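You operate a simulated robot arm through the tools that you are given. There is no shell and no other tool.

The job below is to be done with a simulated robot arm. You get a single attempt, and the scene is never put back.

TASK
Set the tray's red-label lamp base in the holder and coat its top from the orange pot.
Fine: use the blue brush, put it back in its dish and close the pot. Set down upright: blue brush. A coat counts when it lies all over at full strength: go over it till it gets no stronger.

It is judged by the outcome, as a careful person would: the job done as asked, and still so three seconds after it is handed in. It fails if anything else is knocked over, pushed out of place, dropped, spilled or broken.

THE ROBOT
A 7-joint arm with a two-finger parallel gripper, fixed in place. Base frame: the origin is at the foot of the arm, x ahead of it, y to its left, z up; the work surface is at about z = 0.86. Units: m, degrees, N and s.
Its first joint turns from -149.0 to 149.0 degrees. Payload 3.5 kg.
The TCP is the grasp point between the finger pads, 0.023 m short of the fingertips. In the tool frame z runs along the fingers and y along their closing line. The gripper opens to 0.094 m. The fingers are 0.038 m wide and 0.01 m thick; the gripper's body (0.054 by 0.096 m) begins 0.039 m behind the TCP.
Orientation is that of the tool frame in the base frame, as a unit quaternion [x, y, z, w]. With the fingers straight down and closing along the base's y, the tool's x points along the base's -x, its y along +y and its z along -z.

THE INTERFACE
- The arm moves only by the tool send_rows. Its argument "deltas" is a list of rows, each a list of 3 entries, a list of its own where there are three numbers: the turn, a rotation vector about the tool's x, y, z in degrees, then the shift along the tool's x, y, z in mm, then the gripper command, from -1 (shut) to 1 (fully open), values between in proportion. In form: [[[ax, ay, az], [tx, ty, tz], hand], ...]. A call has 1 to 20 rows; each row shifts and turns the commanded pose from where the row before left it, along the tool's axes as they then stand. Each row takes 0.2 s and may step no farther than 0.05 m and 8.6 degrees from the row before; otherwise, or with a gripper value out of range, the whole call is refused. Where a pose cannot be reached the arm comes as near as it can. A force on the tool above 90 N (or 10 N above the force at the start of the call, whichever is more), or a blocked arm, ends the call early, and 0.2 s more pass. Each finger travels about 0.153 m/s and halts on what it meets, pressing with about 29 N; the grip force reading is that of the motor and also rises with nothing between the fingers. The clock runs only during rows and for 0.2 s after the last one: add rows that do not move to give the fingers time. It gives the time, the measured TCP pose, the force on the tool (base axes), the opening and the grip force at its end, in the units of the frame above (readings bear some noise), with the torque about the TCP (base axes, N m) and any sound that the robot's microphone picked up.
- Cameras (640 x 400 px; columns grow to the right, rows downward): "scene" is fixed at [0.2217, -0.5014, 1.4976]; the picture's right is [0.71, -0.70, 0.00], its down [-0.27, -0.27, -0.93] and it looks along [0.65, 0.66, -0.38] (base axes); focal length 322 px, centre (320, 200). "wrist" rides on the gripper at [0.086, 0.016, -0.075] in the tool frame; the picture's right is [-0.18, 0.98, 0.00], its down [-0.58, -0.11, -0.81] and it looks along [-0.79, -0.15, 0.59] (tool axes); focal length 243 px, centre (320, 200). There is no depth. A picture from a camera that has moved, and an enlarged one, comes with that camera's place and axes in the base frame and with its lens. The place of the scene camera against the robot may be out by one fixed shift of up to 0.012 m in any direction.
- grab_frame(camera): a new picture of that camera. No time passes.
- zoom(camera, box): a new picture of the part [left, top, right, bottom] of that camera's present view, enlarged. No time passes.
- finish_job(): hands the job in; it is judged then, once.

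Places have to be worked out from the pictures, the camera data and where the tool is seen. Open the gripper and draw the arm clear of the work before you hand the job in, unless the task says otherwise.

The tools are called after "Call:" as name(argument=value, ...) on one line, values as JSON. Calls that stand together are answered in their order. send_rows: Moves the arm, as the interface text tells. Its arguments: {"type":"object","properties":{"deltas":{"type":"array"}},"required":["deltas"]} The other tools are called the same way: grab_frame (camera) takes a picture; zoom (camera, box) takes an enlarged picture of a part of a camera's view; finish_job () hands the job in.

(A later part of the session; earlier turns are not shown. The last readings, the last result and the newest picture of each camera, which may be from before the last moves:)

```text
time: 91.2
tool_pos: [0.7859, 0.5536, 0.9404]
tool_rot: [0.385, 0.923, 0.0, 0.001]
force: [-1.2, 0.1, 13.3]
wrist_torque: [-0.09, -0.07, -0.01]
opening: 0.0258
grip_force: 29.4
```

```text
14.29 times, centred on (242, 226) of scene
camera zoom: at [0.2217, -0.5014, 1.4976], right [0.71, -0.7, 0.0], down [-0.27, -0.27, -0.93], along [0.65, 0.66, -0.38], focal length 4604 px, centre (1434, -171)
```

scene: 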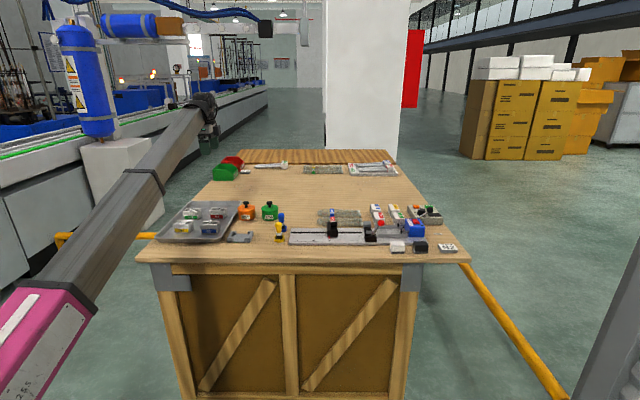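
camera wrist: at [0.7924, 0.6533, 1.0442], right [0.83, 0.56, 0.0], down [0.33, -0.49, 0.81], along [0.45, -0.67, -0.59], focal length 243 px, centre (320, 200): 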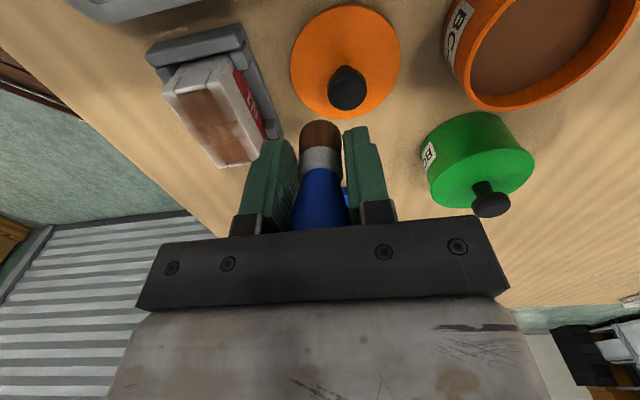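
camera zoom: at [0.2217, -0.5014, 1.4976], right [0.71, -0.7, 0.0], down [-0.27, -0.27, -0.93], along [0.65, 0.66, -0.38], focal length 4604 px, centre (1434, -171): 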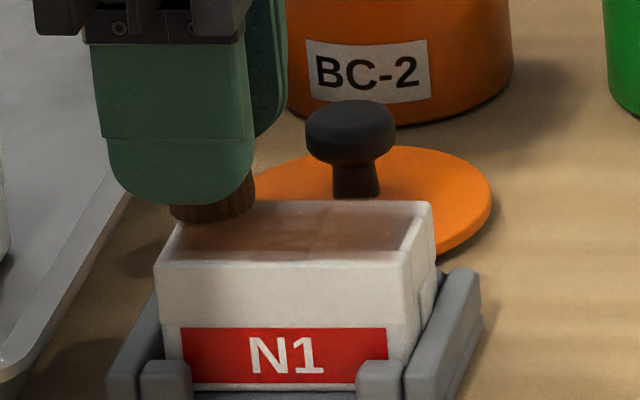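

Contact at 13 N. I run along the rear rim to the right end and back along a line 8 mm inward.

Call:
send_rows(deltas=[[[0, 0, 0], [-8, 0, 0], -1], [[0, 0, 0], [-8, 0, 0], -1], [[0, 0, 0], [-8, 0, 0.1], -1], [[0, 0, 0], [-8, 0, 0.1], -1], [[0, 0, 0], [-8, 0, 0.1], -1], [[0, 0, 0], [-8, 0, 0.1], -1], [[0, 0, 0], [-8, 0, 0], -1], [[0, 0, 0], [0, -8, 0], -1], [[0, 0, 0], [0, 0, 0], -1]])

Call:
zoom(camera="scene", box=[224, 212, 260, 240])

Call:
zoom(camera="wrist", box=[220, 0, 420, 230])

```text
time: 93.2
tool_pos: [0.8204, 0.5095, 0.9403]
tool_rot: [0.387, 0.922, 0.0, 0.001]
force: [2.9, 1.5, 13.7]
wrist_torque: [-0.11, -0.06, 0.01]
opening: 0.0261
grip_force: 29.1
```

```text
14.29 times, centred on (242, 226) of scene
camera zoom: at [0.2217, -0.5014, 1.4976], right [0.71, -0.7, 0.0], down [-0.27, -0.27, -0.93], along [0.65, 0.66, -0.38], focal length 4604 px, centre (1434, -171)
```

zoom: 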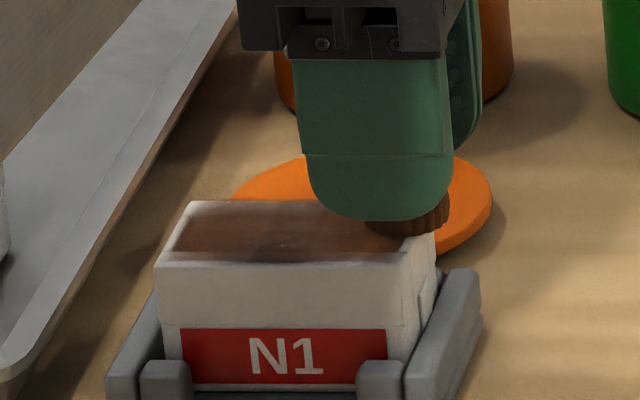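

```text
1.74 times, centred on (320, 115) of wrist
camera zoom: at [0.771, 0.5813, 1.0145], right [0.83, 0.56, 0.0], down [0.33, -0.49, 0.81], along [0.45, -0.67, -0.59], focal length 422 px, centre (320, 348)
```

zoom: 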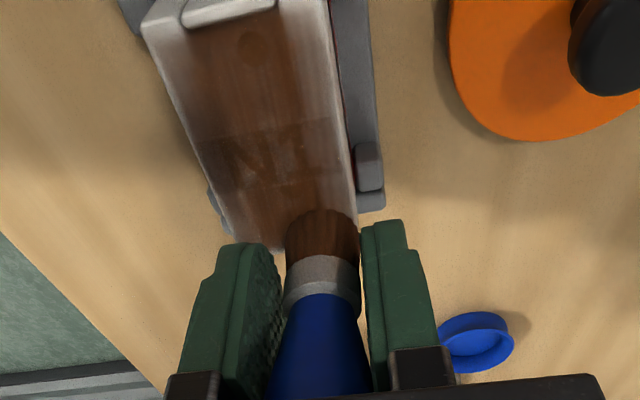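

The rear half has taken a clearly stronger coat, and the press holds at 14 N. I brush back to the left along this line and step inward again.

Call:
send_rows(deltas=[[[0, 0, 0], [8, 0, 0], -1], [[0, 0, 0], [8, 0, 0], -1], [[0, 0, 0], [8, 0, 0], -1], [[0, 0, 0], [8, 0, 0], -1], [[0, 0, 0], [8, 0, 0], -1], [[0, 0, 0], [8, 0, 0], -1], [[0, 0, 0], [9, 0, 0], -1], [[0, 0, 0], [0, -8, 0], -1], [[0, 0, 0], [0, 0, 0], -1]])

Call:
zoom(camera="scene", box=[224, 212, 260, 240])

Call:
zoom(camera="wrist", box=[220, 0, 420, 230])

```text
time: 95.2
tool_pos: [0.7728, 0.5442, 0.9394]
tool_rot: [0.386, 0.923, 0.0, 0.0]
force: [1.1, 4.6, 16.4]
wrist_torque: [0.08, 0.08, -0.01]
opening: 0.0259
grip_force: 28.9
```

```text
14.29 times, centred on (242, 226) of scene
camera zoom: at [0.2217, -0.5014, 1.4976], right [0.71, -0.7, 0.0], down [-0.27, -0.27, -0.93], along [0.65, 0.66, -0.38], focal length 4604 px, centre (1434, -171)
```

zoom: 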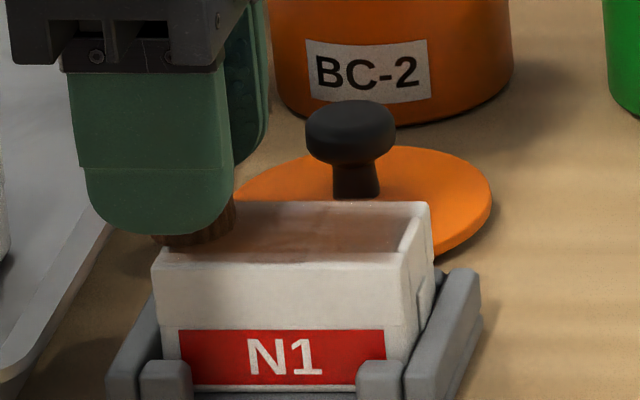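

```text
1.74 times, centred on (320, 115) of wrist
camera zoom: at [0.7248, 0.6168, 1.0142], right [0.83, 0.56, 0.0], down [0.33, -0.49, 0.81], along [0.45, -0.67, -0.59], focal length 422 px, centre (320, 348)
```

zoom: 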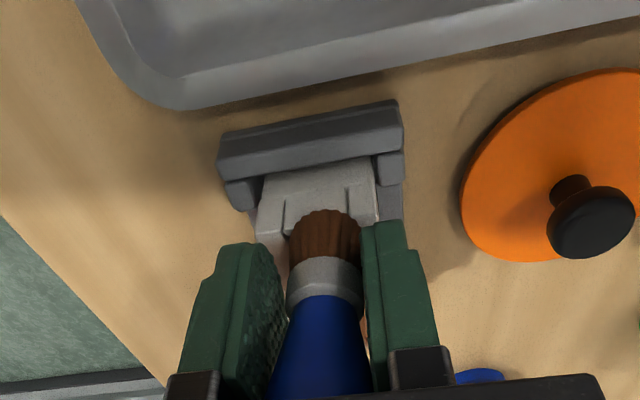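

Contact remains at 16 N. I continue with the middle line to the right, then step 8 mm forward and return left.

Call:
send_rows(deltas=[[[0, 0, 0], [-8, 0, 0], -1], [[0, 0, 0], [-8, 0, 0], -1], [[0, 0, 0], [-8, 0, 0], -1], [[0, 0, 0], [-8, 0, 0], -1], [[0, 0, 0], [-8, 0, 0], -1], [[0, 0, 0], [-8, 0, 0], -1], [[0, 0, 0], [-9, 0, 0], -1], [[0, 0, 0], [0, -8, 0], -1], [[0, 0, 0], [0, 0, 0], -1]])

Call:
zoom(camera="wrist", box=[220, 0, 420, 230])

```text
time: 97.2
tool_pos: [0.8092, 0.4962, 0.9377]
tool_rot: [0.387, 0.922, 0.0, 0.001]
force: [0.0, 0.5, -1.0]
wrist_torque: [-0.04, -0.01, -0.04]
opening: 0.0262
grip_force: 29.0
```

```text
1.74 times, centred on (320, 115) of wrist
camera zoom: at [0.7603, 0.5693, 1.0133], right [0.83, 0.56, 0.0], down [0.33, -0.49, 0.81], along [0.45, -0.67, -0.59], focal length 422 px, centre (320, 348)
```

zoom: 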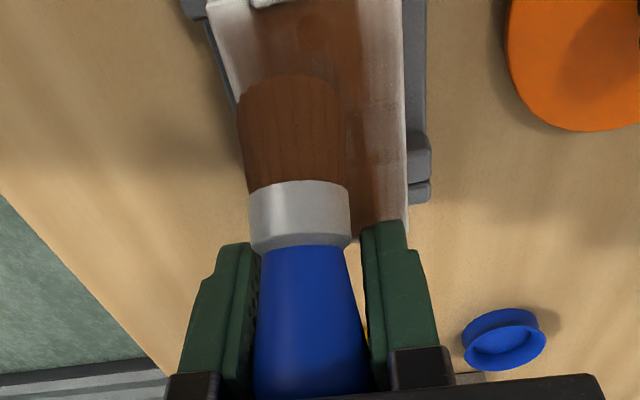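

The brush has pivoted in the grip, its bristles now leaning toward the tray side. I lift it straight up off the block and look at the lean.

Call:
send_rows(deltas=[[[0, 0, 0], [0, 0, -20], -1], [[0, 0, 0], [0, 0, -30], -1], [[0, 0, 0], [0, 0, -30], -1], [[0, 0, 0], [0, 0, 0], -1], [[0, 0, 0], [0, 0, 0], -1]])

Call:
zoom(camera="wrist", box=[200, 0, 440, 230])

Call:
zoom(camera="scene", box=[220, 170, 290, 240])

```text
time: 98.4
tool_pos: [0.809, 0.4987, 1.0176]
tool_rot: [0.387, 0.922, 0.0, 0.0]
force: [0.3, 0.5, -0.8]
wrist_torque: [0.0, -0.04, -0.01]
opening: 0.0261
grip_force: 28.5
```

```text
1.74 times, centred on (320, 115) of wrist
camera zoom: at [0.7599, 0.571, 1.0932], right [0.83, 0.56, 0.0], down [0.33, -0.49, 0.81], along [0.45, -0.67, -0.59], focal length 422 px, centre (320, 348)
```

zoom: 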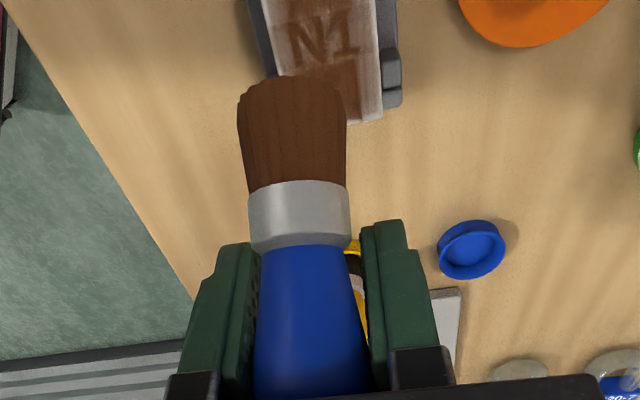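

```text
5.71 times, centred on (255, 205) of scene
camera zoom: at [0.2217, -0.5014, 1.4976], right [0.71, -0.7, 0.0], down [-0.27, -0.27, -0.93], along [0.65, 0.66, -0.38], focal length 1842 px, centre (691, 171)
```

zoom: 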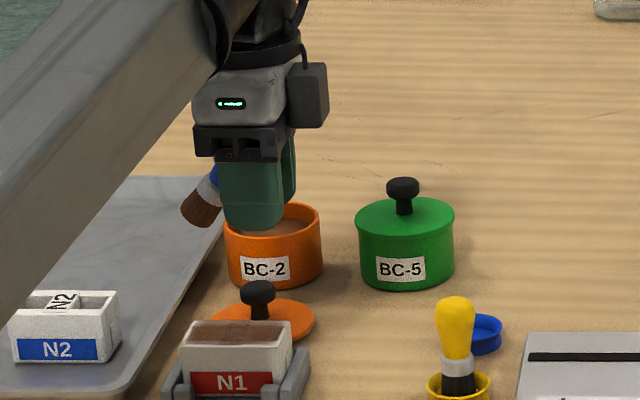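

I enlarge the scene view of the brush to measure its lean.

Call:
zoom(camera="scene", box=[232, 188, 262, 214])

Call:
grab_frame(camera="wrist")

```text
15.38 times, centred on (247, 201) of scene
camera zoom: at [0.2217, -0.5014, 1.4976], right [0.71, -0.7, 0.0], down [-0.27, -0.27, -0.93], along [0.65, 0.66, -0.38], focal length 4958 px, centre (1443, 185)
```

zoom: 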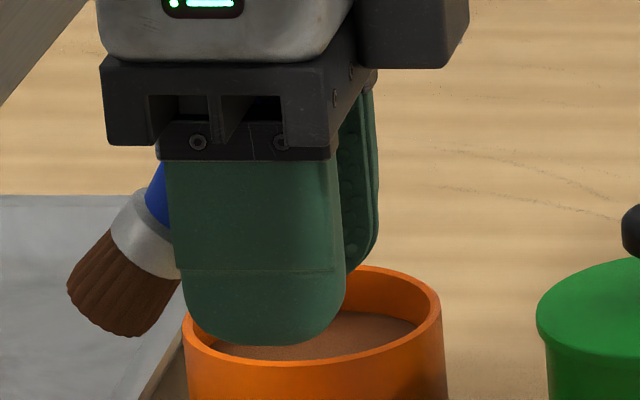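

```text
taken
camera wrist: at [0.7599, 0.571, 1.0932], right [0.83, 0.56, 0.0], down [0.33, -0.49, 0.81], along [0.45, -0.67, -0.59], focal length 243 px, centre (320, 200)
```

wrist: 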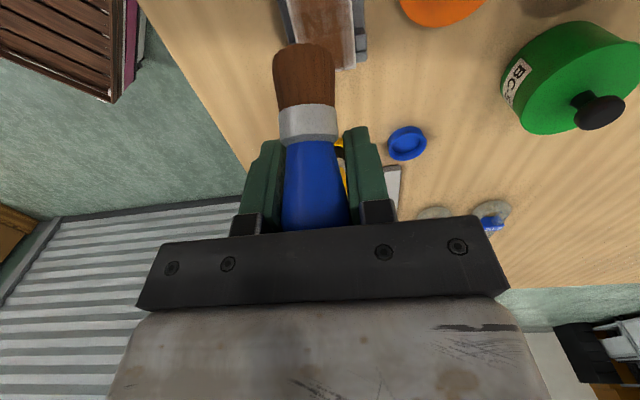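

The brush leans about 30° toward the table's left, so I tilt the tool the other way by 30° about the closing line; that brings the brush upright so I can set it in its dish and take a fresh grip.

Call:
send_rows(deltas=[[[0, 0, 0], [0, 0, -20], -1], [[0, -7.5, 0], [0, 0, 0], -1], [[0, -7.5, 0], [0, 0, 0], -1], [[0, -7.5, 0], [0, 0, 0], -1], [[0, -7.5, 0], [0, 0, 0], -1], [[0, 0, 0], [0, 0, 0], -1], [[0, 0, 0], [0, 0, 0], -1]])

Call:
zoom(camera="scene", box=[222, 170, 272, 214])

Call:
grab_frame(camera="wrist")

```text
time: 100.0
tool_pos: [0.8084, 0.4982, 1.0398]
tool_rot: [0.373, 0.891, -0.1, 0.238]
force: [0.2, 0.7, -0.8]
wrist_torque: [-0.04, -0.01, -0.03]
opening: 0.026
grip_force: 28.9
```

```text
9.09 times, centred on (247, 192) of scene
camera zoom: at [0.2217, -0.5014, 1.4976], right [0.71, -0.7, 0.0], down [-0.27, -0.27, -0.93], along [0.65, 0.66, -0.38], focal length 2930 px, centre (984, 273)
```

zoom: 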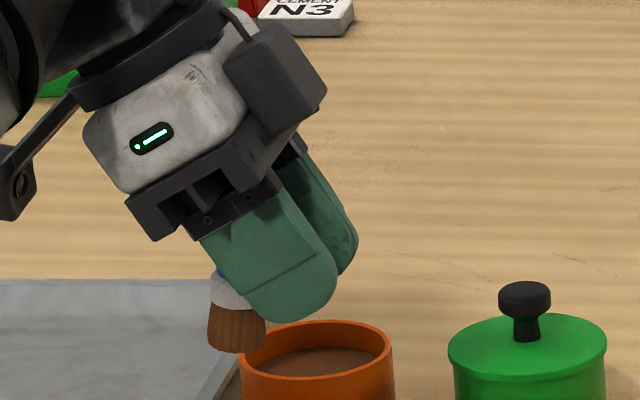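

```text
taken
camera wrist: at [0.7418, 0.589, 1.0609], right [0.81, 0.58, 0.09], down [-0.01, -0.15, 0.99], along [0.58, -0.8, -0.12], focal length 243 px, centre (320, 200)
```

wrist: 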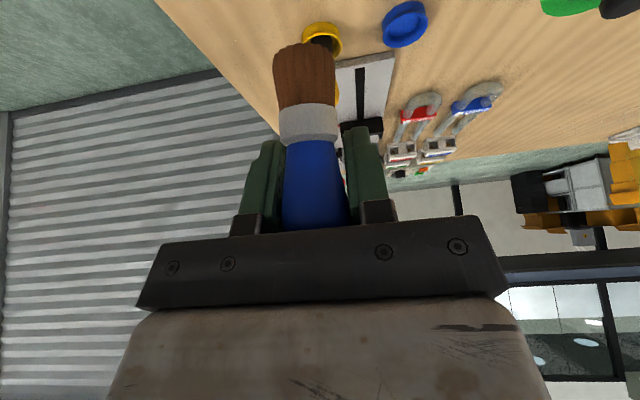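

The scene view shows the brush upright again. I move level so the brush comes above its dish; its axis is about 25 mm to the left of the TCP and its tip 40 mm below.

Call:
send_rows(deltas=[[[0, 0, 0], [-25.8, 16, 14.9], -1], [[0, 0, 0], [-25.8, 16, 14.9], -1], [[0, 0, 0], [-25.8, 16, 14.9], -1], [[0, 0, 0], [-25.8, 16, 14.9], -1], [[0, 0, 0], [-25.7, 16.1, 14.9], -1], [[0, 0, 0], [0, 0, 0], -1], [[0, 0, 0], [0, 0, 0], -1]])

Call:
zoom(camera="scene", box=[245, 185, 305, 240])

Call:
grab_frame(camera="wrist")

```text
time: 101.6
tool_pos: [0.9699, 0.4479, 1.0391]
tool_rot: [0.373, 0.891, -0.1, 0.239]
force: [-0.2, 0.6, -0.4]
wrist_torque: [0.0, 0.0, 0.0]
opening: 0.026
grip_force: 28.5
```

```text
7.27 times, centred on (275, 212) of scene
camera zoom: at [0.2217, -0.5014, 1.4976], right [0.71, -0.7, 0.0], down [-0.27, -0.27, -0.93], along [0.65, 0.66, -0.38], focal length 2344 px, centre (647, 109)
```

zoom: 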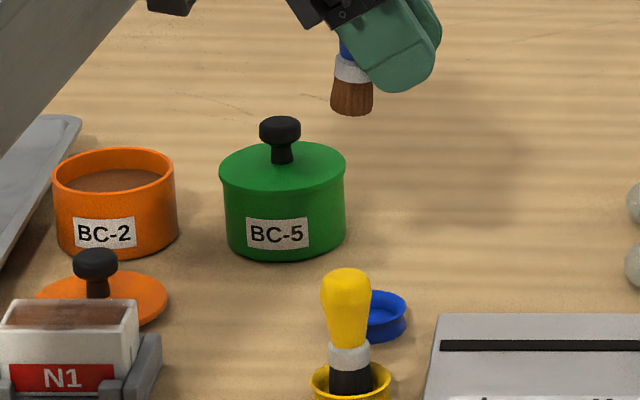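

```text
taken
camera wrist: at [0.9021, 0.5391, 1.0611], right [0.81, 0.58, 0.09], down [-0.01, -0.15, 0.99], along [0.58, -0.8, -0.12], focal length 243 px, centre (320, 200)
```

wrist: 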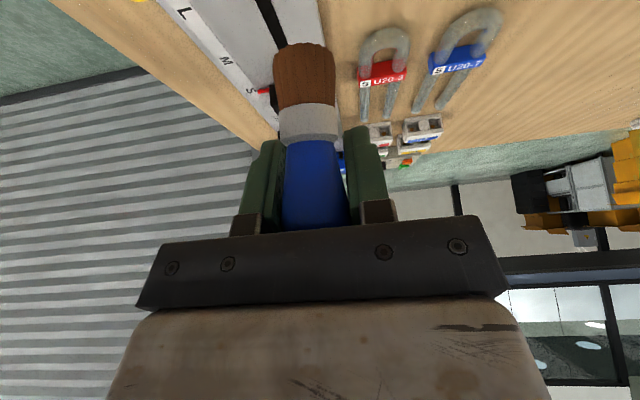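

The brush hangs upright near the dish's line. I lower it to about 20 mm above the dish to compare their positions closely.

Call:
send_rows(deltas=[[[0, 0, 0], [15, 0, 26], -1], [[0, 0, 0], [15, 0, 26], -1], [[0, 0, 0], [12.5, 0, 21.7], -1], [[0, 0, 0], [0, 0, 0], -1], [[0, 0, 0], [0, 0, 0], -1]])

Call:
zoom(camera="scene", box=[255, 200, 300, 240])

Call:
grab_frame(camera="wrist")

```text
time: 102.8
tool_pos: [0.9694, 0.4492, 0.9546]
tool_rot: [0.374, 0.891, -0.1, 0.239]
force: [0.0, 0.4, -0.3]
wrist_torque: [-0.01, -0.01, -0.03]
opening: 0.0262
grip_force: 28.9
```

```text
10.00 times, centred on (278, 220) of scene
camera zoom: at [0.2217, -0.5014, 1.4976], right [0.71, -0.7, 0.0], down [-0.27, -0.27, -0.93], along [0.65, 0.66, -0.38], focal length 3223 px, centre (745, 0)
```

zoom: 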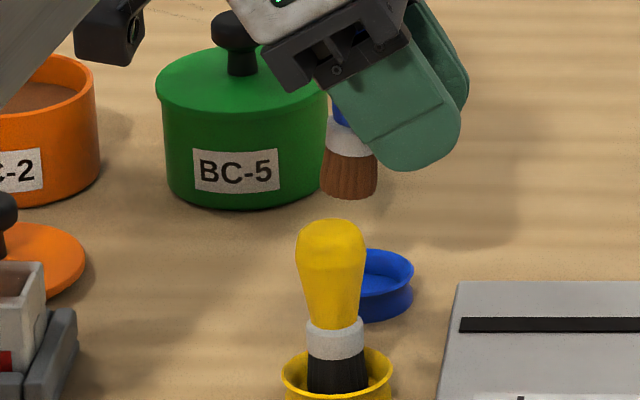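

```text
taken
camera wrist: at [0.9036, 0.5409, 0.9759], right [0.81, 0.58, 0.09], down [-0.01, -0.15, 0.99], along [0.58, -0.8, -0.12], focal length 243 px, centre (320, 200)
```

wrist: 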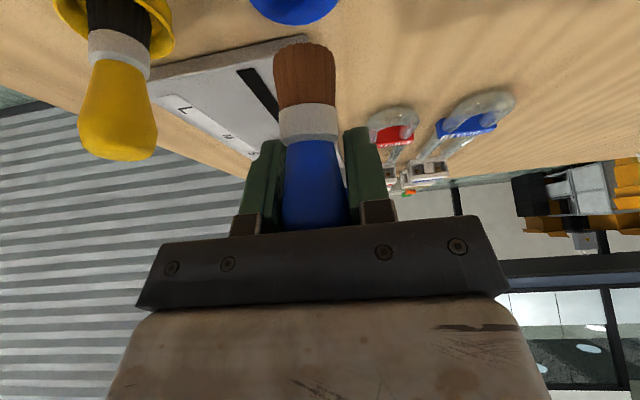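

Both views put the brush axis within 2 mm of the dish's centre. I lower 40 mm more, then feel for the dish floor.

Call:
send_rows(deltas=[[[0, 0, 0], [5.4, -0.8, 12.3], -1], [[0, 0, 0], [6.7, 0, 11.5], -1], [[0, 0, 0], [6.7, 0, 11.5], -1], [[0, 0, 0], [0, 0, 0], -1], [[0, 0, 0], [0, 0, 0], -1]])

Call:
zoom(camera="scene", box=[255, 200, 300, 240])

Call:
grab_frame(camera="wrist")

```text
time: 104.0
tool_pos: [0.9709, 0.4476, 0.9151]
tool_rot: [0.374, 0.891, -0.1, 0.239]
force: [-0.3, -0.7, -0.1]
wrist_torque: [-0.01, -0.04, 0.0]
opening: 0.0261
grip_force: 29.0
```

```text
10.00 times, centred on (278, 220) of scene
camera zoom: at [0.2217, -0.5014, 1.4976], right [0.71, -0.7, 0.0], down [-0.27, -0.27, -0.93], along [0.65, 0.66, -0.38], focal length 3223 px, centre (745, 0)
```

zoom: 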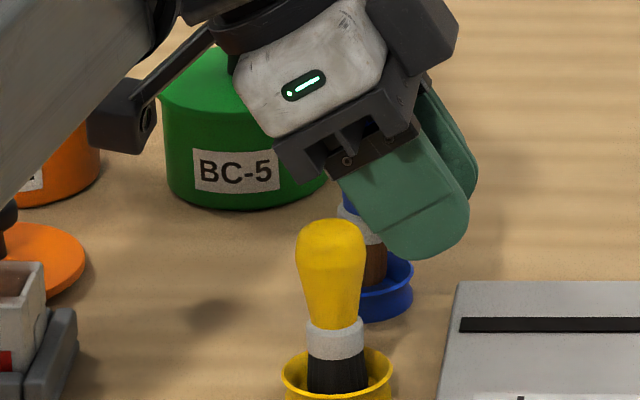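

```text
taken
camera wrist: at [0.9046, 0.5385, 0.9364], right [0.81, 0.58, 0.09], down [-0.01, -0.15, 0.99], along [0.58, -0.8, -0.12], focal length 243 px, centre (320, 200)
```

wrist: 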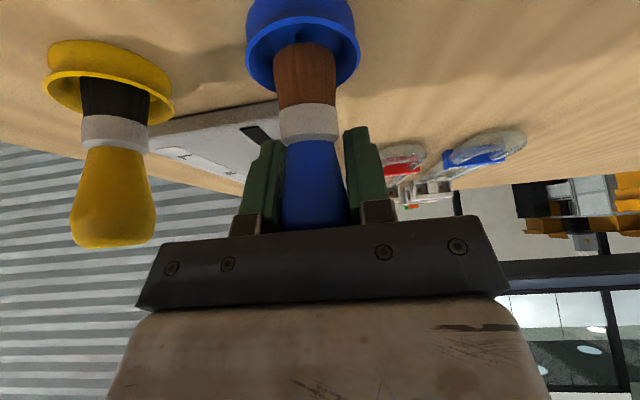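

The bristles are entering the dish, about 1.5 mm off to the far side. I correct that and lower in small steps.

Call:
send_rows(deltas=[[[0, 0, 0], [0, -1.5, 0], -1], [[0, 0, 0], [1, 0, 1.73], -1], [[0, 0, 0], [1, 0, 1.73], -1], [[0, 0, 0], [0.5, 0, 0.87], -1], [[0, 0, 0], [0, 0, 0], -1]])

Call:
grab_frame(camera="wrist")

```text
time: 105.2
tool_pos: [0.9691, 0.4446, 0.9104]
tool_rot: [0.373, 0.891, -0.1, 0.239]
force: [0.8, -0.8, -0.5]
wrist_torque: [0.0, 0.02, 0.02]
opening: 0.0258
grip_force: 29.3
```

```text
taken
camera wrist: at [0.9027, 0.5366, 0.931], right [0.81, 0.58, 0.09], down [-0.01, -0.15, 0.99], along [0.58, -0.8, -0.12], focal length 243 px, centre (320, 200)
```

wrist: 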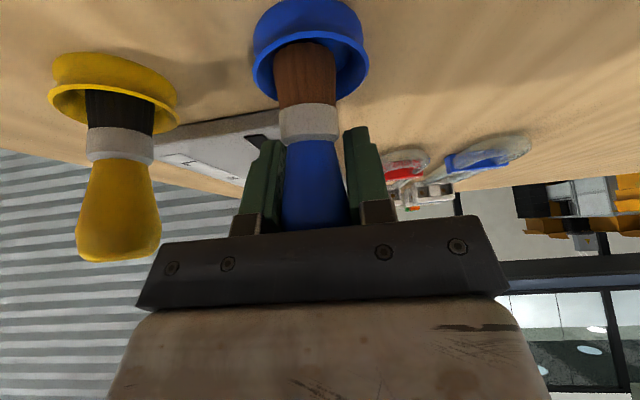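

Now about 1.5 mm toward the near side, still inside the rim. I correct by 1 mm and keep lowering gently to the floor.

Call:
send_rows(deltas=[[[0, 0, 0], [0.5, 1, 0.87], -1], [[0, 0, 0], [0.5, 0, 0.87], -1], [[0, 0, 0], [0.5, 0, 0.87], -1], [[0, 0, 0], [0, 0, 0], -1], [[0, 0, 0], [0, 0, 0], -1]])

Call:
grab_frame(camera="wrist")

Call:
zoom(camera="scene", box=[255, 200, 300, 240])

```text
time: 106.4
tool_pos: [0.97, 0.4452, 0.9072]
tool_rot: [0.373, 0.891, -0.099, 0.24]
force: [-0.4, 1.3, 22.2]
wrist_torque: [0.36, 0.28, 0.0]
opening: 0.0262
grip_force: 29.2
```

```text
taken
camera wrist: at [0.9032, 0.5365, 0.9291], right [0.81, 0.58, 0.09], down [-0.01, -0.15, 0.99], along [0.58, -0.8, -0.11], focal length 243 px, centre (320, 200)
```

wrist: 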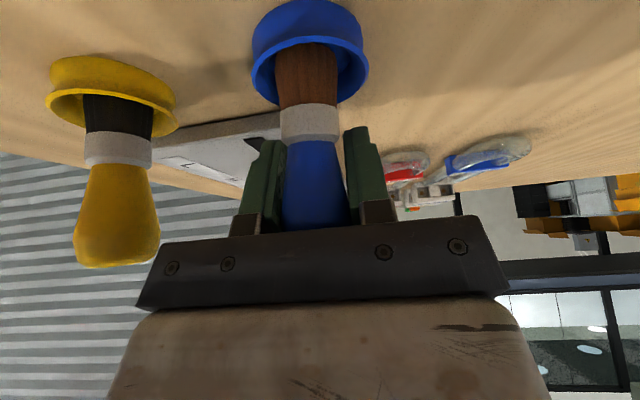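

```text
10.00 times, centred on (278, 220) of scene
camera zoom: at [0.2217, -0.5014, 1.4976], right [0.71, -0.7, 0.0], down [-0.27, -0.27, -0.93], along [0.65, 0.66, -0.38], focal length 3223 px, centre (745, 0)
```

zoom: 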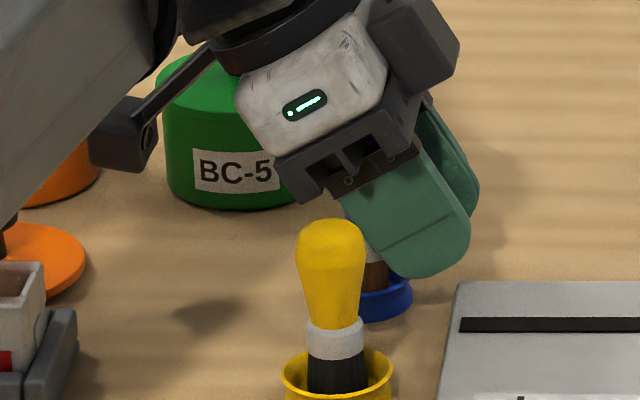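

The brush stands on the dish floor with 22 N on it. I ease off, open the fingers in steps and check that it stays upright.

Call:
send_rows(deltas=[[[0, 0, 0], [-0.75, 0, -1.3], -1], [[0, 0, 0], [0, 0, 0], -1], [[0, 0, 0], [0, 0, 0], -0.35], [[0, 0, 0], [0, 0, 0], -0.2], [[0, 0, 0], [0, 0, 0], 0.0], [[0, 0, 0], [0, 0, 0], 0.15], [[0, 0, 0], [0, 0, 0], 0.15]])

Call:
grab_frame(camera="wrist")

Call:
zoom(camera="scene", box=[255, 200, 300, 240])

```text
time: 108.0
tool_pos: [0.9699, 0.4448, 0.9072]
tool_rot: [0.374, 0.891, -0.099, 0.239]
force: [0.6, 0.8, 2.9]
wrist_torque: [0.03, 0.04, 0.03]
opening: 0.054
grip_force: 0.1
```

```text
taken
camera wrist: at [0.9037, 0.5364, 0.9292], right [0.81, 0.58, 0.09], down [-0.01, -0.15, 0.99], along [0.58, -0.8, -0.12], focal length 243 px, centre (320, 200)
```

wrist: 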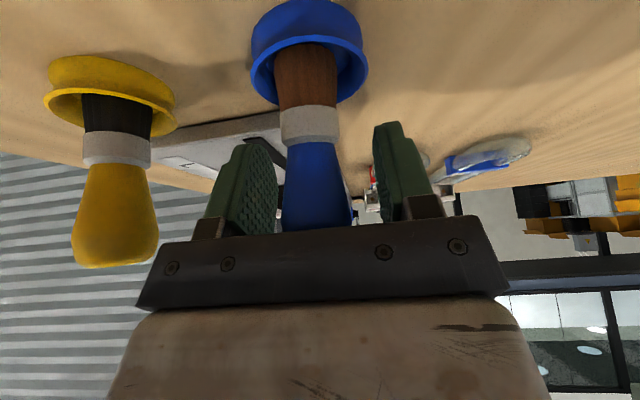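

```text
10.00 times, centred on (278, 220) of scene
camera zoom: at [0.2217, -0.5014, 1.4976], right [0.71, -0.7, 0.0], down [-0.27, -0.27, -0.93], along [0.65, 0.66, -0.38], focal length 3223 px, centre (745, 0)
```

zoom: 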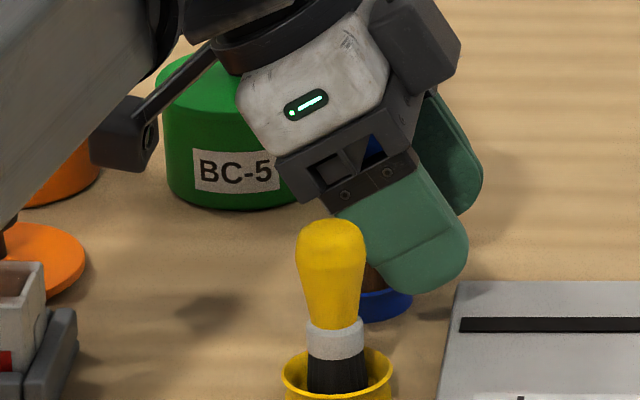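

The fingers are open and the brush stands. I rise straight up slowly so as not to brush against it.

Call:
send_rows(deltas=[[[0, 0, 0], [-2, 0, -3.5], 0.15], [[0, 0, 0], [-5, 0, -8.7], 0.15], [[0, 0, 0], [-10, 0, -17.3], 0.15], [[0, 0, 0], [-15, 0, -26], 0.15], [[0, 0, 0], [-20, 0, -34.6], 0.15], [[0, 0, 0], [0, 0, 0], 0.15]])

Call:
grab_frame(camera="wrist")

Call:
zoom(camera="scene", box=[245, 190, 305, 240])

```text
time: 109.4
tool_pos: [0.9719, 0.4447, 1.0115]
tool_rot: [0.373, 0.891, -0.1, 0.239]
force: [-0.5, 0.0, -0.4]
wrist_torque: [0.0, 0.01, 0.02]
opening: 0.0541
grip_force: 0.0
```

```text
taken
camera wrist: at [0.9038, 0.5366, 1.0331], right [0.81, 0.58, 0.09], down [-0.01, -0.15, 0.99], along [0.58, -0.8, -0.12], focal length 243 px, centre (320, 200)
```

wrist: 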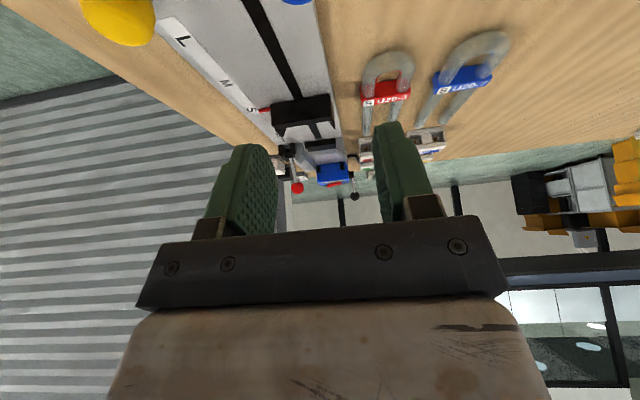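

```text
8.00 times, centred on (275, 215) of scene
camera zoom: at [0.2217, -0.5014, 1.4976], right [0.71, -0.7, 0.0], down [-0.27, -0.27, -0.93], along [0.65, 0.66, -0.38], focal length 2578 px, centre (680, 80)
```

zoom: 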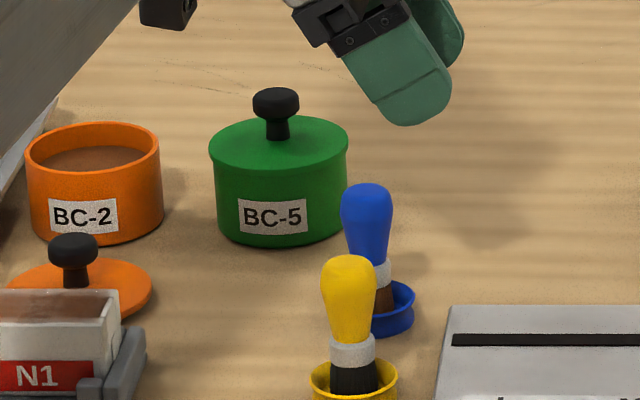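

The brush stands upright in its dish. I bring the tool back to vertical and move above it to look before a fresh grip.

Call:
send_rows(deltas=[[[0, 0, 0], [-15, 0, -26], 0.3], [[0, 7.5, 0], [0, 0, 0], 0.3], [[0, 7.5, 0], [0, 0, 0], 0.3], [[0, 7.5, 0], [0, 0, 0], 0.3], [[0, 7.5, 0], [0, 0, 0], 0.3], [[0, 0, 0], [28.5, 2.8, 0], 0.3], [[0, 0, 0], [0, 0, 0], 0.3], [[0, 0, 0], [0, 0, 0], 0.3]])

Call:
zoom(camera="wrist", box=[220, 0, 420, 130])

Call:
zoom(camera="scene", box=[255, 200, 300, 240])

```text
time: 111.2
tool_pos: [0.9508, 0.4676, 1.0419]
tool_rot: [0.387, 0.922, 0.0, 0.0]
force: [-0.6, -1.1, -0.4]
wrist_torque: [0.01, -0.03, -0.02]
opening: 0.0613
grip_force: 0.1
```

```text
3.08 times, centred on (320, 65) of wrist
camera zoom: at [0.9025, 0.5405, 1.1164], right [0.83, 0.56, 0.0], down [0.33, -0.49, 0.81], along [0.45, -0.67, -0.59], focal length 746 px, centre (320, 615)
```

zoom: 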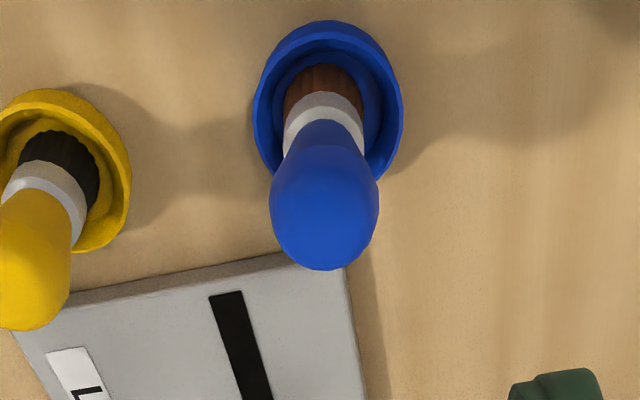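

```text
10.00 times, centred on (278, 220) of scene
camera zoom: at [0.2217, -0.5014, 1.4976], right [0.71, -0.7, 0.0], down [-0.27, -0.27, -0.93], along [0.65, 0.66, -0.38], focal length 3223 px, centre (745, 0)
```

zoom: 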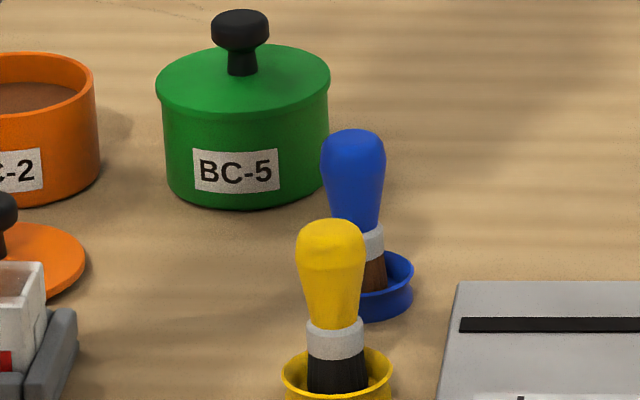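

The brush stands upright with its bulb within 1.5 mm of the tool axis. I descend a little deeper than before, to z ≈ 0.907, so the palm backs the handle, and grip.

Call:
send_rows(deltas=[[[0, 0, 0], [0.5, 1, 40], 0.3], [[0, 0, 0], [0, 0, 40], 0.3], [[0, 0, 0], [0, 0, 30], 0.3], [[0, 0, 0], [0, 0, 15], 0.3], [[0, 0, 0], [0, 0, 8], 0.3], [[0, 0, 0], [0, 0, 0], 0.3], [[0, 0, 0], [0, 0, 0], -1], [[0, 0, 0], [0, 0, 0], -1], [[0, 0, 0], [0, 0, 0], -1]])

Call:
grab_frame(camera="wrist")

Call:
zoom(camera="scene", box=[255, 200, 300, 240])

```text
time: 113.2
tool_pos: [0.9513, 0.4691, 0.91]
tool_rot: [0.387, 0.922, -0.001, 0.0]
force: [0.4, -0.4, 0.5]
wrist_torque: [-0.03, 0.0, 0.0]
opening: 0.026
grip_force: 28.9
```

```text
taken
camera wrist: at [0.9026, 0.5417, 0.9837], right [0.83, 0.56, 0.0], down [0.33, -0.49, 0.81], along [0.45, -0.67, -0.59], focal length 243 px, centre (320, 200)
```

wrist: 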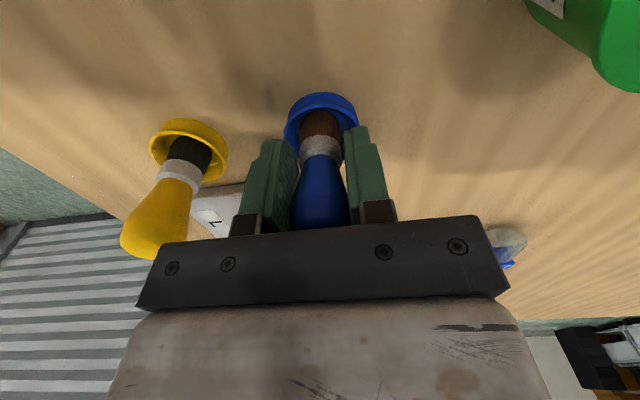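

```text
10.00 times, centred on (278, 220) of scene
camera zoom: at [0.2217, -0.5014, 1.4976], right [0.71, -0.7, 0.0], down [-0.27, -0.27, -0.93], along [0.65, 0.66, -0.38], focal length 3223 px, centre (745, 0)
```

zoom: 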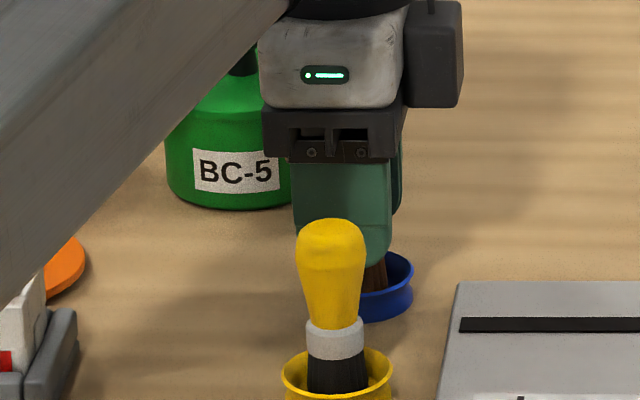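

The brush is held again at 26 mm. I lift it and carry it over the orange pot for fresh paint.

Call:
send_rows(deltas=[[[0, 0, 0], [0, 0, -5], -1], [[0, 0, 0], [0, 0, -15], -1], [[0, 0, 0], [0, 0, -30], -1], [[0, 0, 0], [0, 0, -40], -1], [[0, 0, 0], [0, 0, -35], -1], [[0, 0, 0], [27, 20, 0], -1], [[0, 0, 0], [27, 20, 0], -1], [[0, 0, 0], [27, 20, 0], -1], [[0, 0, 0], [27, 20, 0], -1], [[0, 0, 0], [27, 20, 0], -1], [[0, 0, 0], [28, 19.7, 0], -1], [[0, 0, 0], [0, 0, 0], -1], [[0, 0, 0], [0, 0, 0], -1], [[0, 0, 0], [0, 0, 0], -1]])

Call:
zoom(camera="wrist", box=[220, 0, 420, 230])

Call:
zoom(camera="scene", box=[225, 170, 285, 225])

```text
time: 116.2
tool_pos: [0.9205, 0.6706, 1.034]
tool_rot: [0.386, 0.922, -0.001, 0.001]
force: [-1.2, 0.2, -0.8]
wrist_torque: [0.02, 0.01, 0.0]
opening: 0.0257
grip_force: 29.3
```

```text
1.74 times, centred on (320, 115) of wrist
camera zoom: at [0.8723, 0.7435, 1.1087], right [0.83, 0.56, 0.0], down [0.33, -0.49, 0.81], along [0.45, -0.67, -0.59], focal length 422 px, centre (320, 348)
```

zoom: 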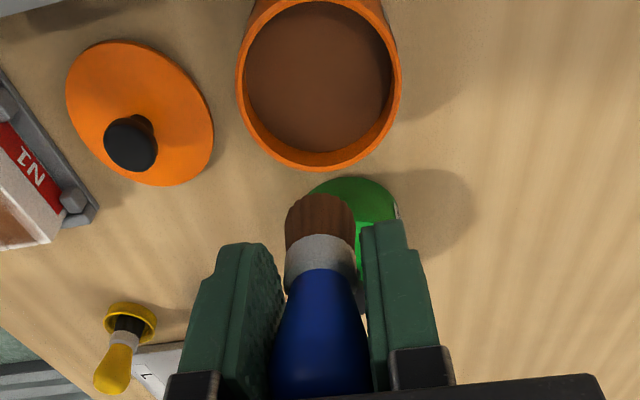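

```text
7.27 times, centred on (255, 198) of scene
camera zoom: at [0.2217, -0.5014, 1.4976], right [0.71, -0.7, 0.0], down [-0.27, -0.27, -0.93], along [0.65, 0.66, -0.38], focal length 2344 px, centre (793, 218)
```

zoom: 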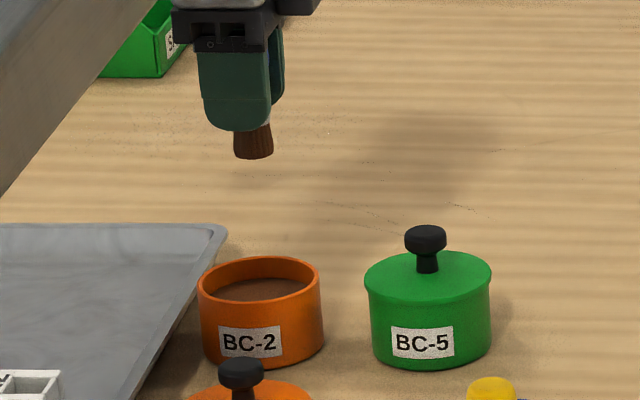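

The tip is about 40 mm below the TCP and centred over the pot. I lower to just above the paint, then dip in small steps.

Call:
send_rows(deltas=[[[0, 0, 0], [-1.5, 0, 30], -1], [[0, 0, 0], [0, 0, 30], -1], [[0, 0, 0], [0, 0, 25], -1], [[0, 0, 0], [0, 0, 10], -1], [[0, 0, 0], [0, 0, 3], -1], [[0, 0, 0], [0, 0, 0], -1]])

```text
time: 117.6
tool_pos: [0.9251, 0.6691, 0.9357]
tool_rot: [0.387, 0.922, 0.001, 0.001]
force: [0.6, 2.3, 19.6]
wrist_torque: [0.05, -0.05, 0.0]
opening: 0.0261
grip_force: 28.9
```

The bristles are in the paint (20 N). I hold, lift slowly and carry the brush above the block.

Call:
send_rows(deltas=[[[0, 0, 0], [0, 0, -0.8], -1], [[0, 0, 0], [0, 0, 0], -1], [[0, 0, 0], [0, 0, 0], -1], [[0, 0, 0], [0, 0, -4], -1], [[0, 0, 0], [0, 0, -8], -1], [[0, 0, 0], [0, 0, -15], -1], [[0, 0, 0], [0, 0, -20], -1], [[0, 0, 0], [-2, -32, 0], -1], [[0, 0, 0], [-2, -32, 0], -1], [[0, 0, 0], [-2, -32, 0], -1], [[0, 0, 0], [-2, -32, 0], -1], [[0, 0, 0], [-2, -32, 0], -1], [[0, 0, 0], [-2, -33, 0], -1], [[0, 0, 0], [0, 0, 0], -1], [[0, 0, 0], [0, 0, 0], -1], [[0, 0, 0], [0, 0, 0], -1]])

Call:
zoom(camera="wrist", box=[220, 0, 420, 230])

Call:
zoom(camera="scene", box=[220, 200, 280, 245])

```text
time: 121.0
tool_pos: [0.7956, 0.5234, 0.9827]
tool_rot: [0.387, 0.922, 0.0, 0.0]
force: [0.4, 0.1, -0.9]
wrist_torque: [0.0, 0.0, 0.03]
opening: 0.0263
grip_force: 28.9
```

```text
1.74 times, centred on (320, 115) of wrist
camera zoom: at [0.746, 0.5964, 1.0582], right [0.83, 0.56, 0.0], down [0.33, -0.49, 0.81], along [0.45, -0.67, -0.59], focal length 422 px, centre (320, 348)
```

zoom: 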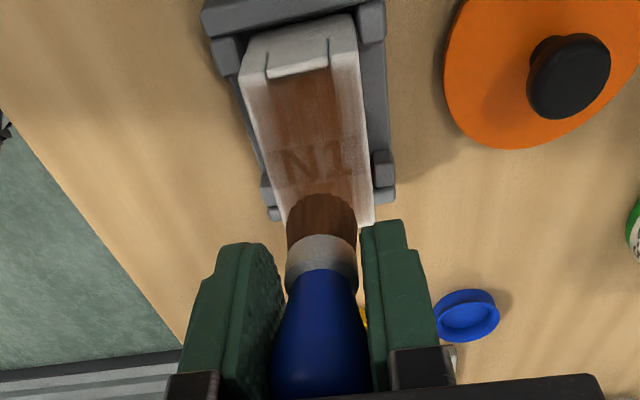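

```text
8.89 times, centred on (250, 222) of scene
camera zoom: at [0.2217, -0.5014, 1.4976], right [0.71, -0.7, 0.0], down [-0.27, -0.27, -0.93], along [0.65, 0.66, -0.38], focal length 2864 px, centre (942, 0)
```

zoom: 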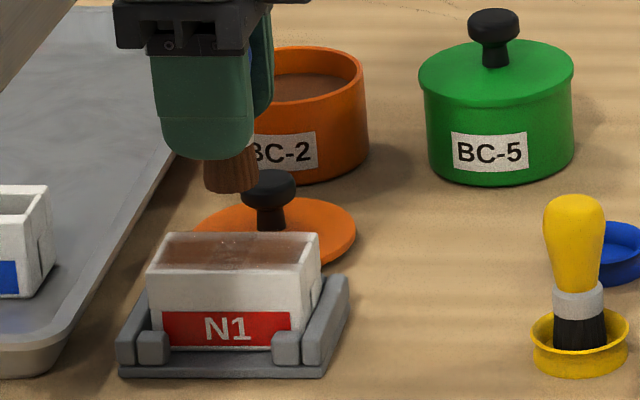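

The reloaded brush is centred over the block. To avoid pivoting it again I will stroke only along the closing line and lift between strokes; I set down at the rear-left corner first.

Call:
send_rows(deltas=[[[0, 0, 0], [14, 8, 0], -1], [[0, 0, 0], [13, 8, 0], -1], [[0, 0, 0], [0, 0, 20], -1], [[0, 0, 0], [0, 0, 12], -1], [[0, 0, 0], [0, 0, 1], -1], [[0, 0, 0], [0, 0, 0], -1], [[0, 0, 0], [0, 0, 0], -1]])

Call:
zoom(camera="scene", box=[224, 212, 260, 240])

```text
time: 122.6
tool_pos: [0.787, 0.5538, 0.9498]
tool_rot: [0.387, 0.922, 0.0, 0.0]
force: [0.3, 0.3, 1.3]
wrist_torque: [-0.01, 0.0, -0.04]
opening: 0.026
grip_force: 29.1
```

```text
14.29 times, centred on (242, 226) of scene
camera zoom: at [0.2217, -0.5014, 1.4976], right [0.71, -0.7, 0.0], down [-0.27, -0.27, -0.93], along [0.65, 0.66, -0.38], focal length 4604 px, centre (1434, -171)
```

zoom: 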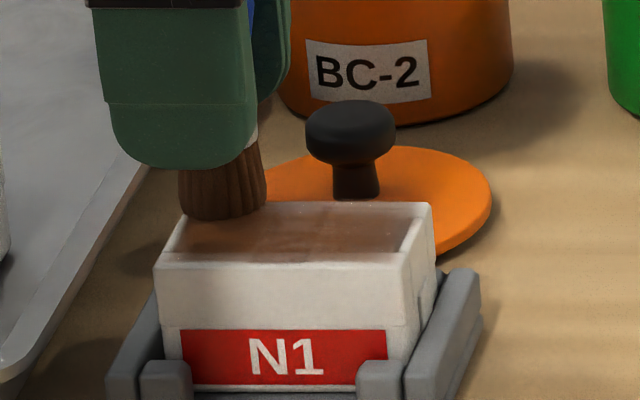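

Almost touching. I lower in 0.7 mm steps to a light press.

Call:
send_rows(deltas=[[[0, 0, 0], [0, 0, 0.7], -1], [[0, 0, 0], [0, 0, 0], -1]])

```text
time: 123.2
tool_pos: [0.7879, 0.5542, 0.95]
tool_rot: [0.387, 0.922, 0.0, -0.001]
force: [1.0, -0.9, 6.0]
wrist_torque: [-0.04, -0.05, 0.01]
opening: 0.0261
grip_force: 29.1
```

Contact at 6 N. I make the first cross strokes at the left end: forward, step, and back, lifting for each sideways step.

Call:
send_rows(deltas=[[[0, 0, 0], [0, -8.5, 0.3], -1], [[0, 0, 0], [0, -8.5, 0], -1], [[0, 0, 0], [0, -8.5, 0], -1], [[0, 0, 0], [0, -8.5, 0], -1], [[0, 0, 0], [-4, 0, -3], -1], [[0, 0, 0], [-4, 0, 3], -1], [[0, 0, 0], [0, 8.5, 0], -1], [[0, 0, 0], [0, 8.5, 0], -1], [[0, 0, 0], [0, 8.5, 0], -1], [[0, 0, 0], [0, 8.5, 0], -1], [[0, 0, 0], [0, 0, 0], -1]])

Call:
zoom(camera="wrist", box=[220, 0, 420, 230])

Call:
zoom(camera="scene", box=[224, 212, 260, 240])

```text
time: 125.6
tool_pos: [0.7932, 0.5489, 0.95]
tool_rot: [0.386, 0.922, 0.0, 0.0]
force: [-1.8, -0.2, 12.2]
wrist_torque: [-0.21, 0.06, -0.02]
opening: 0.0259
grip_force: 29.0
```

```text
1.74 times, centred on (320, 115) of wrist
camera zoom: at [0.7443, 0.622, 1.0247], right [0.83, 0.56, 0.0], down [0.33, -0.49, 0.81], along [0.45, -0.67, -0.59], focal length 422 px, centre (320, 348)
```

zoom: 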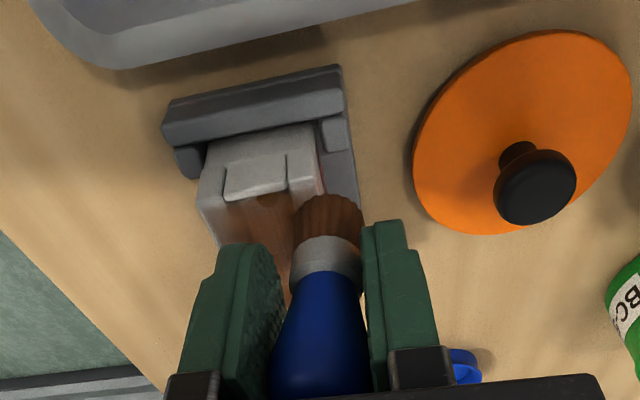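

```text
14.29 times, centred on (242, 226) of scene
camera zoom: at [0.2217, -0.5014, 1.4976], right [0.71, -0.7, 0.0], down [-0.27, -0.27, -0.93], along [0.65, 0.66, -0.38], focal length 4604 px, centre (1434, -171)
```

zoom: 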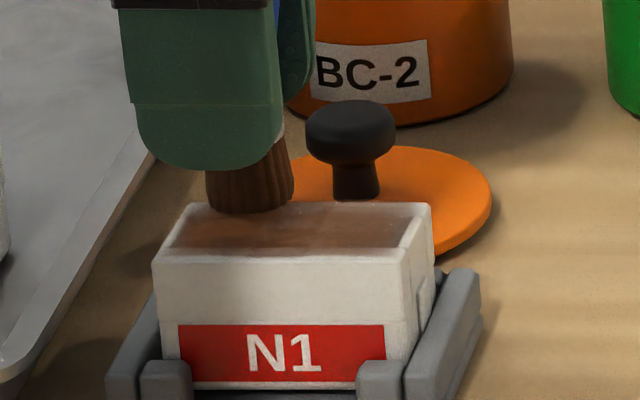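

The press is steady at 12 N and the left end is darker. I continue with the next two cross strokes toward the middle.

Call:
send_rows(deltas=[[[0, 0, 0], [-4, 0, -3], -1], [[0, 0, 0], [-4, 0, 3], -1], [[0, 0, 0], [0, -8.5, 0], -1], [[0, 0, 0], [0, -8.5, 0], -1], [[0, 0, 0], [0, -8.5, 0], -1], [[0, 0, 0], [0, -8.5, 0], -1], [[0, 0, 0], [-4, 0, -3], -1], [[0, 0, 0], [-4, 0, 3], -1], [[0, 0, 0], [0, 8.5, 0], -1], [[0, 0, 0], [0, 8.5, 0], -1], [[0, 0, 0], [0, 8.5, 0], -1], [[0, 0, 0], [0, 8.5, 0], -1], [[0, 0, 0], [0, 0, 0], -1]])

Call:
zoom(camera="wrist", box=[220, 0, 420, 230])

Call:
zoom(camera="scene", box=[224, 212, 260, 240])

```text
time: 128.4
tool_pos: [0.804, 0.5379, 0.9503]
tool_rot: [0.387, 0.922, 0.0, 0.0]
force: [-1.1, -0.5, -0.2]
wrist_torque: [0.03, 0.02, 0.01]
opening: 0.0263
grip_force: 28.9
```

```text
1.74 times, centred on (320, 115) of wrist
camera zoom: at [0.756, 0.6104, 1.0246], right [0.83, 0.56, 0.0], down [0.33, -0.49, 0.81], along [0.45, -0.67, -0.59], focal length 422 px, centre (320, 348)
```

zoom: 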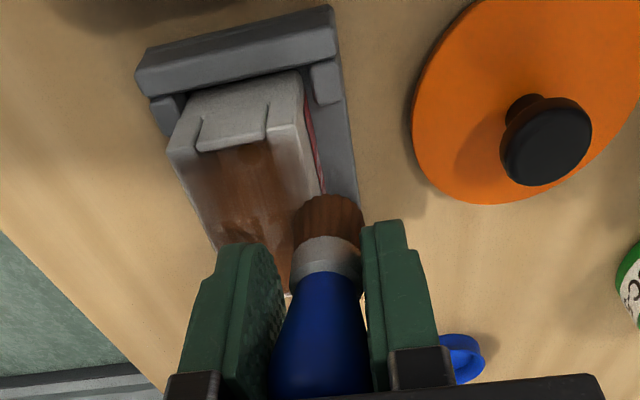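

```text
14.29 times, centred on (242, 226) of scene
camera zoom: at [0.2217, -0.5014, 1.4976], right [0.71, -0.7, 0.0], down [-0.27, -0.27, -0.93], along [0.65, 0.66, -0.38], focal length 4604 px, centre (1434, -171)
```

zoom: 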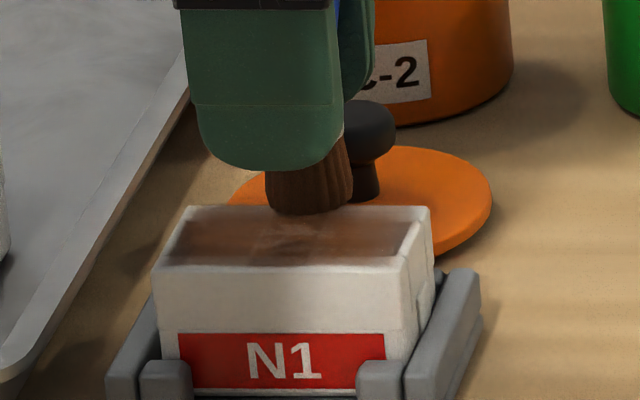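

The press is gone at this end of the stroke. I lift briefly to see how the rims look now.

Call:
send_rows(deltas=[[[0, 0, 0], [0, 15, -15], -1], [[0, 0, 0], [0, 35, -5], -1], [[0, 0, 0], [0, 0, 0], -1], [[0, 0, 0], [0, 0, 0], -1]])

Call:
zoom(camera="wrist", box=[130, 20, 270, 160])

Call:
zoom(camera="scene", box=[230, 220, 256, 240])

```text
time: 129.4
tool_pos: [0.8391, 0.5729, 0.9716]
tool_rot: [0.388, 0.922, 0.0, 0.0]
force: [-0.6, -0.4, -0.7]
wrist_torque: [-0.01, -0.01, 0.0]
opening: 0.0263
grip_force: 29.3
```

```text
2.86 times, centred on (200, 90) of wrist
camera zoom: at [0.7903, 0.6454, 1.0459], right [0.83, 0.56, 0.0], down [0.33, -0.49, 0.81], along [0.45, -0.67, -0.59], focal length 693 px, centre (663, 514)
```

zoom: 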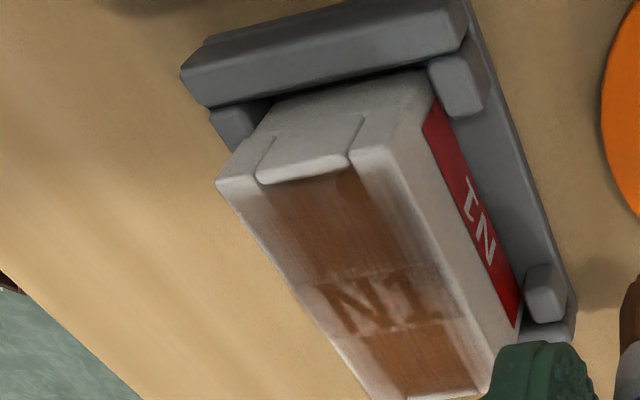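

```text
16.00 times, centred on (243, 230) of scene
camera zoom: at [0.2217, -0.5014, 1.4976], right [0.71, -0.7, 0.0], down [-0.27, -0.27, -0.93], along [0.65, 0.66, -0.38], focal length 5156 px, centre (1552, -280)
```

zoom: 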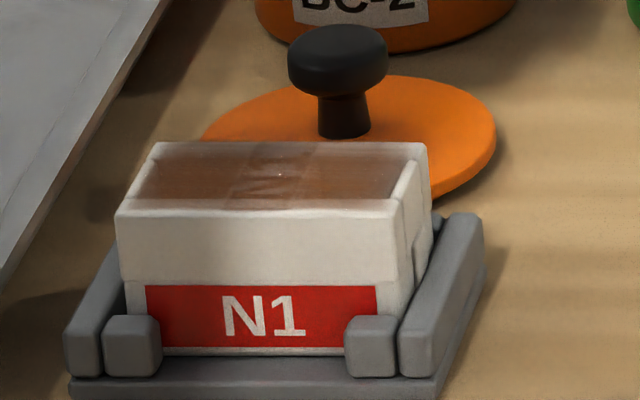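

The film is fairly even, with the label's letters still faintly visible. I continue with cross strokes over the right half and will compare the view again afterwards.

Call:
send_rows(deltas=[[[0, 0, 0], [-4, -35, 0], -1], [[0, 0, 0], [-4, -17, 14], -1], [[0, 0, 0], [0, 0, 6], -1], [[0, 0, 0], [0, 0, 0.5], -1], [[0, 0, 0], [0, 0, 0], -1]])

```text
time: 130.6
tool_pos: [0.8082, 0.5299, 0.95]
tool_rot: [0.385, 0.923, 0.0, 0.0]
force: [-0.8, 1.1, 3.9]
wrist_torque: [-0.03, 0.03, 0.0]
opening: 0.0258
grip_force: 28.8
```

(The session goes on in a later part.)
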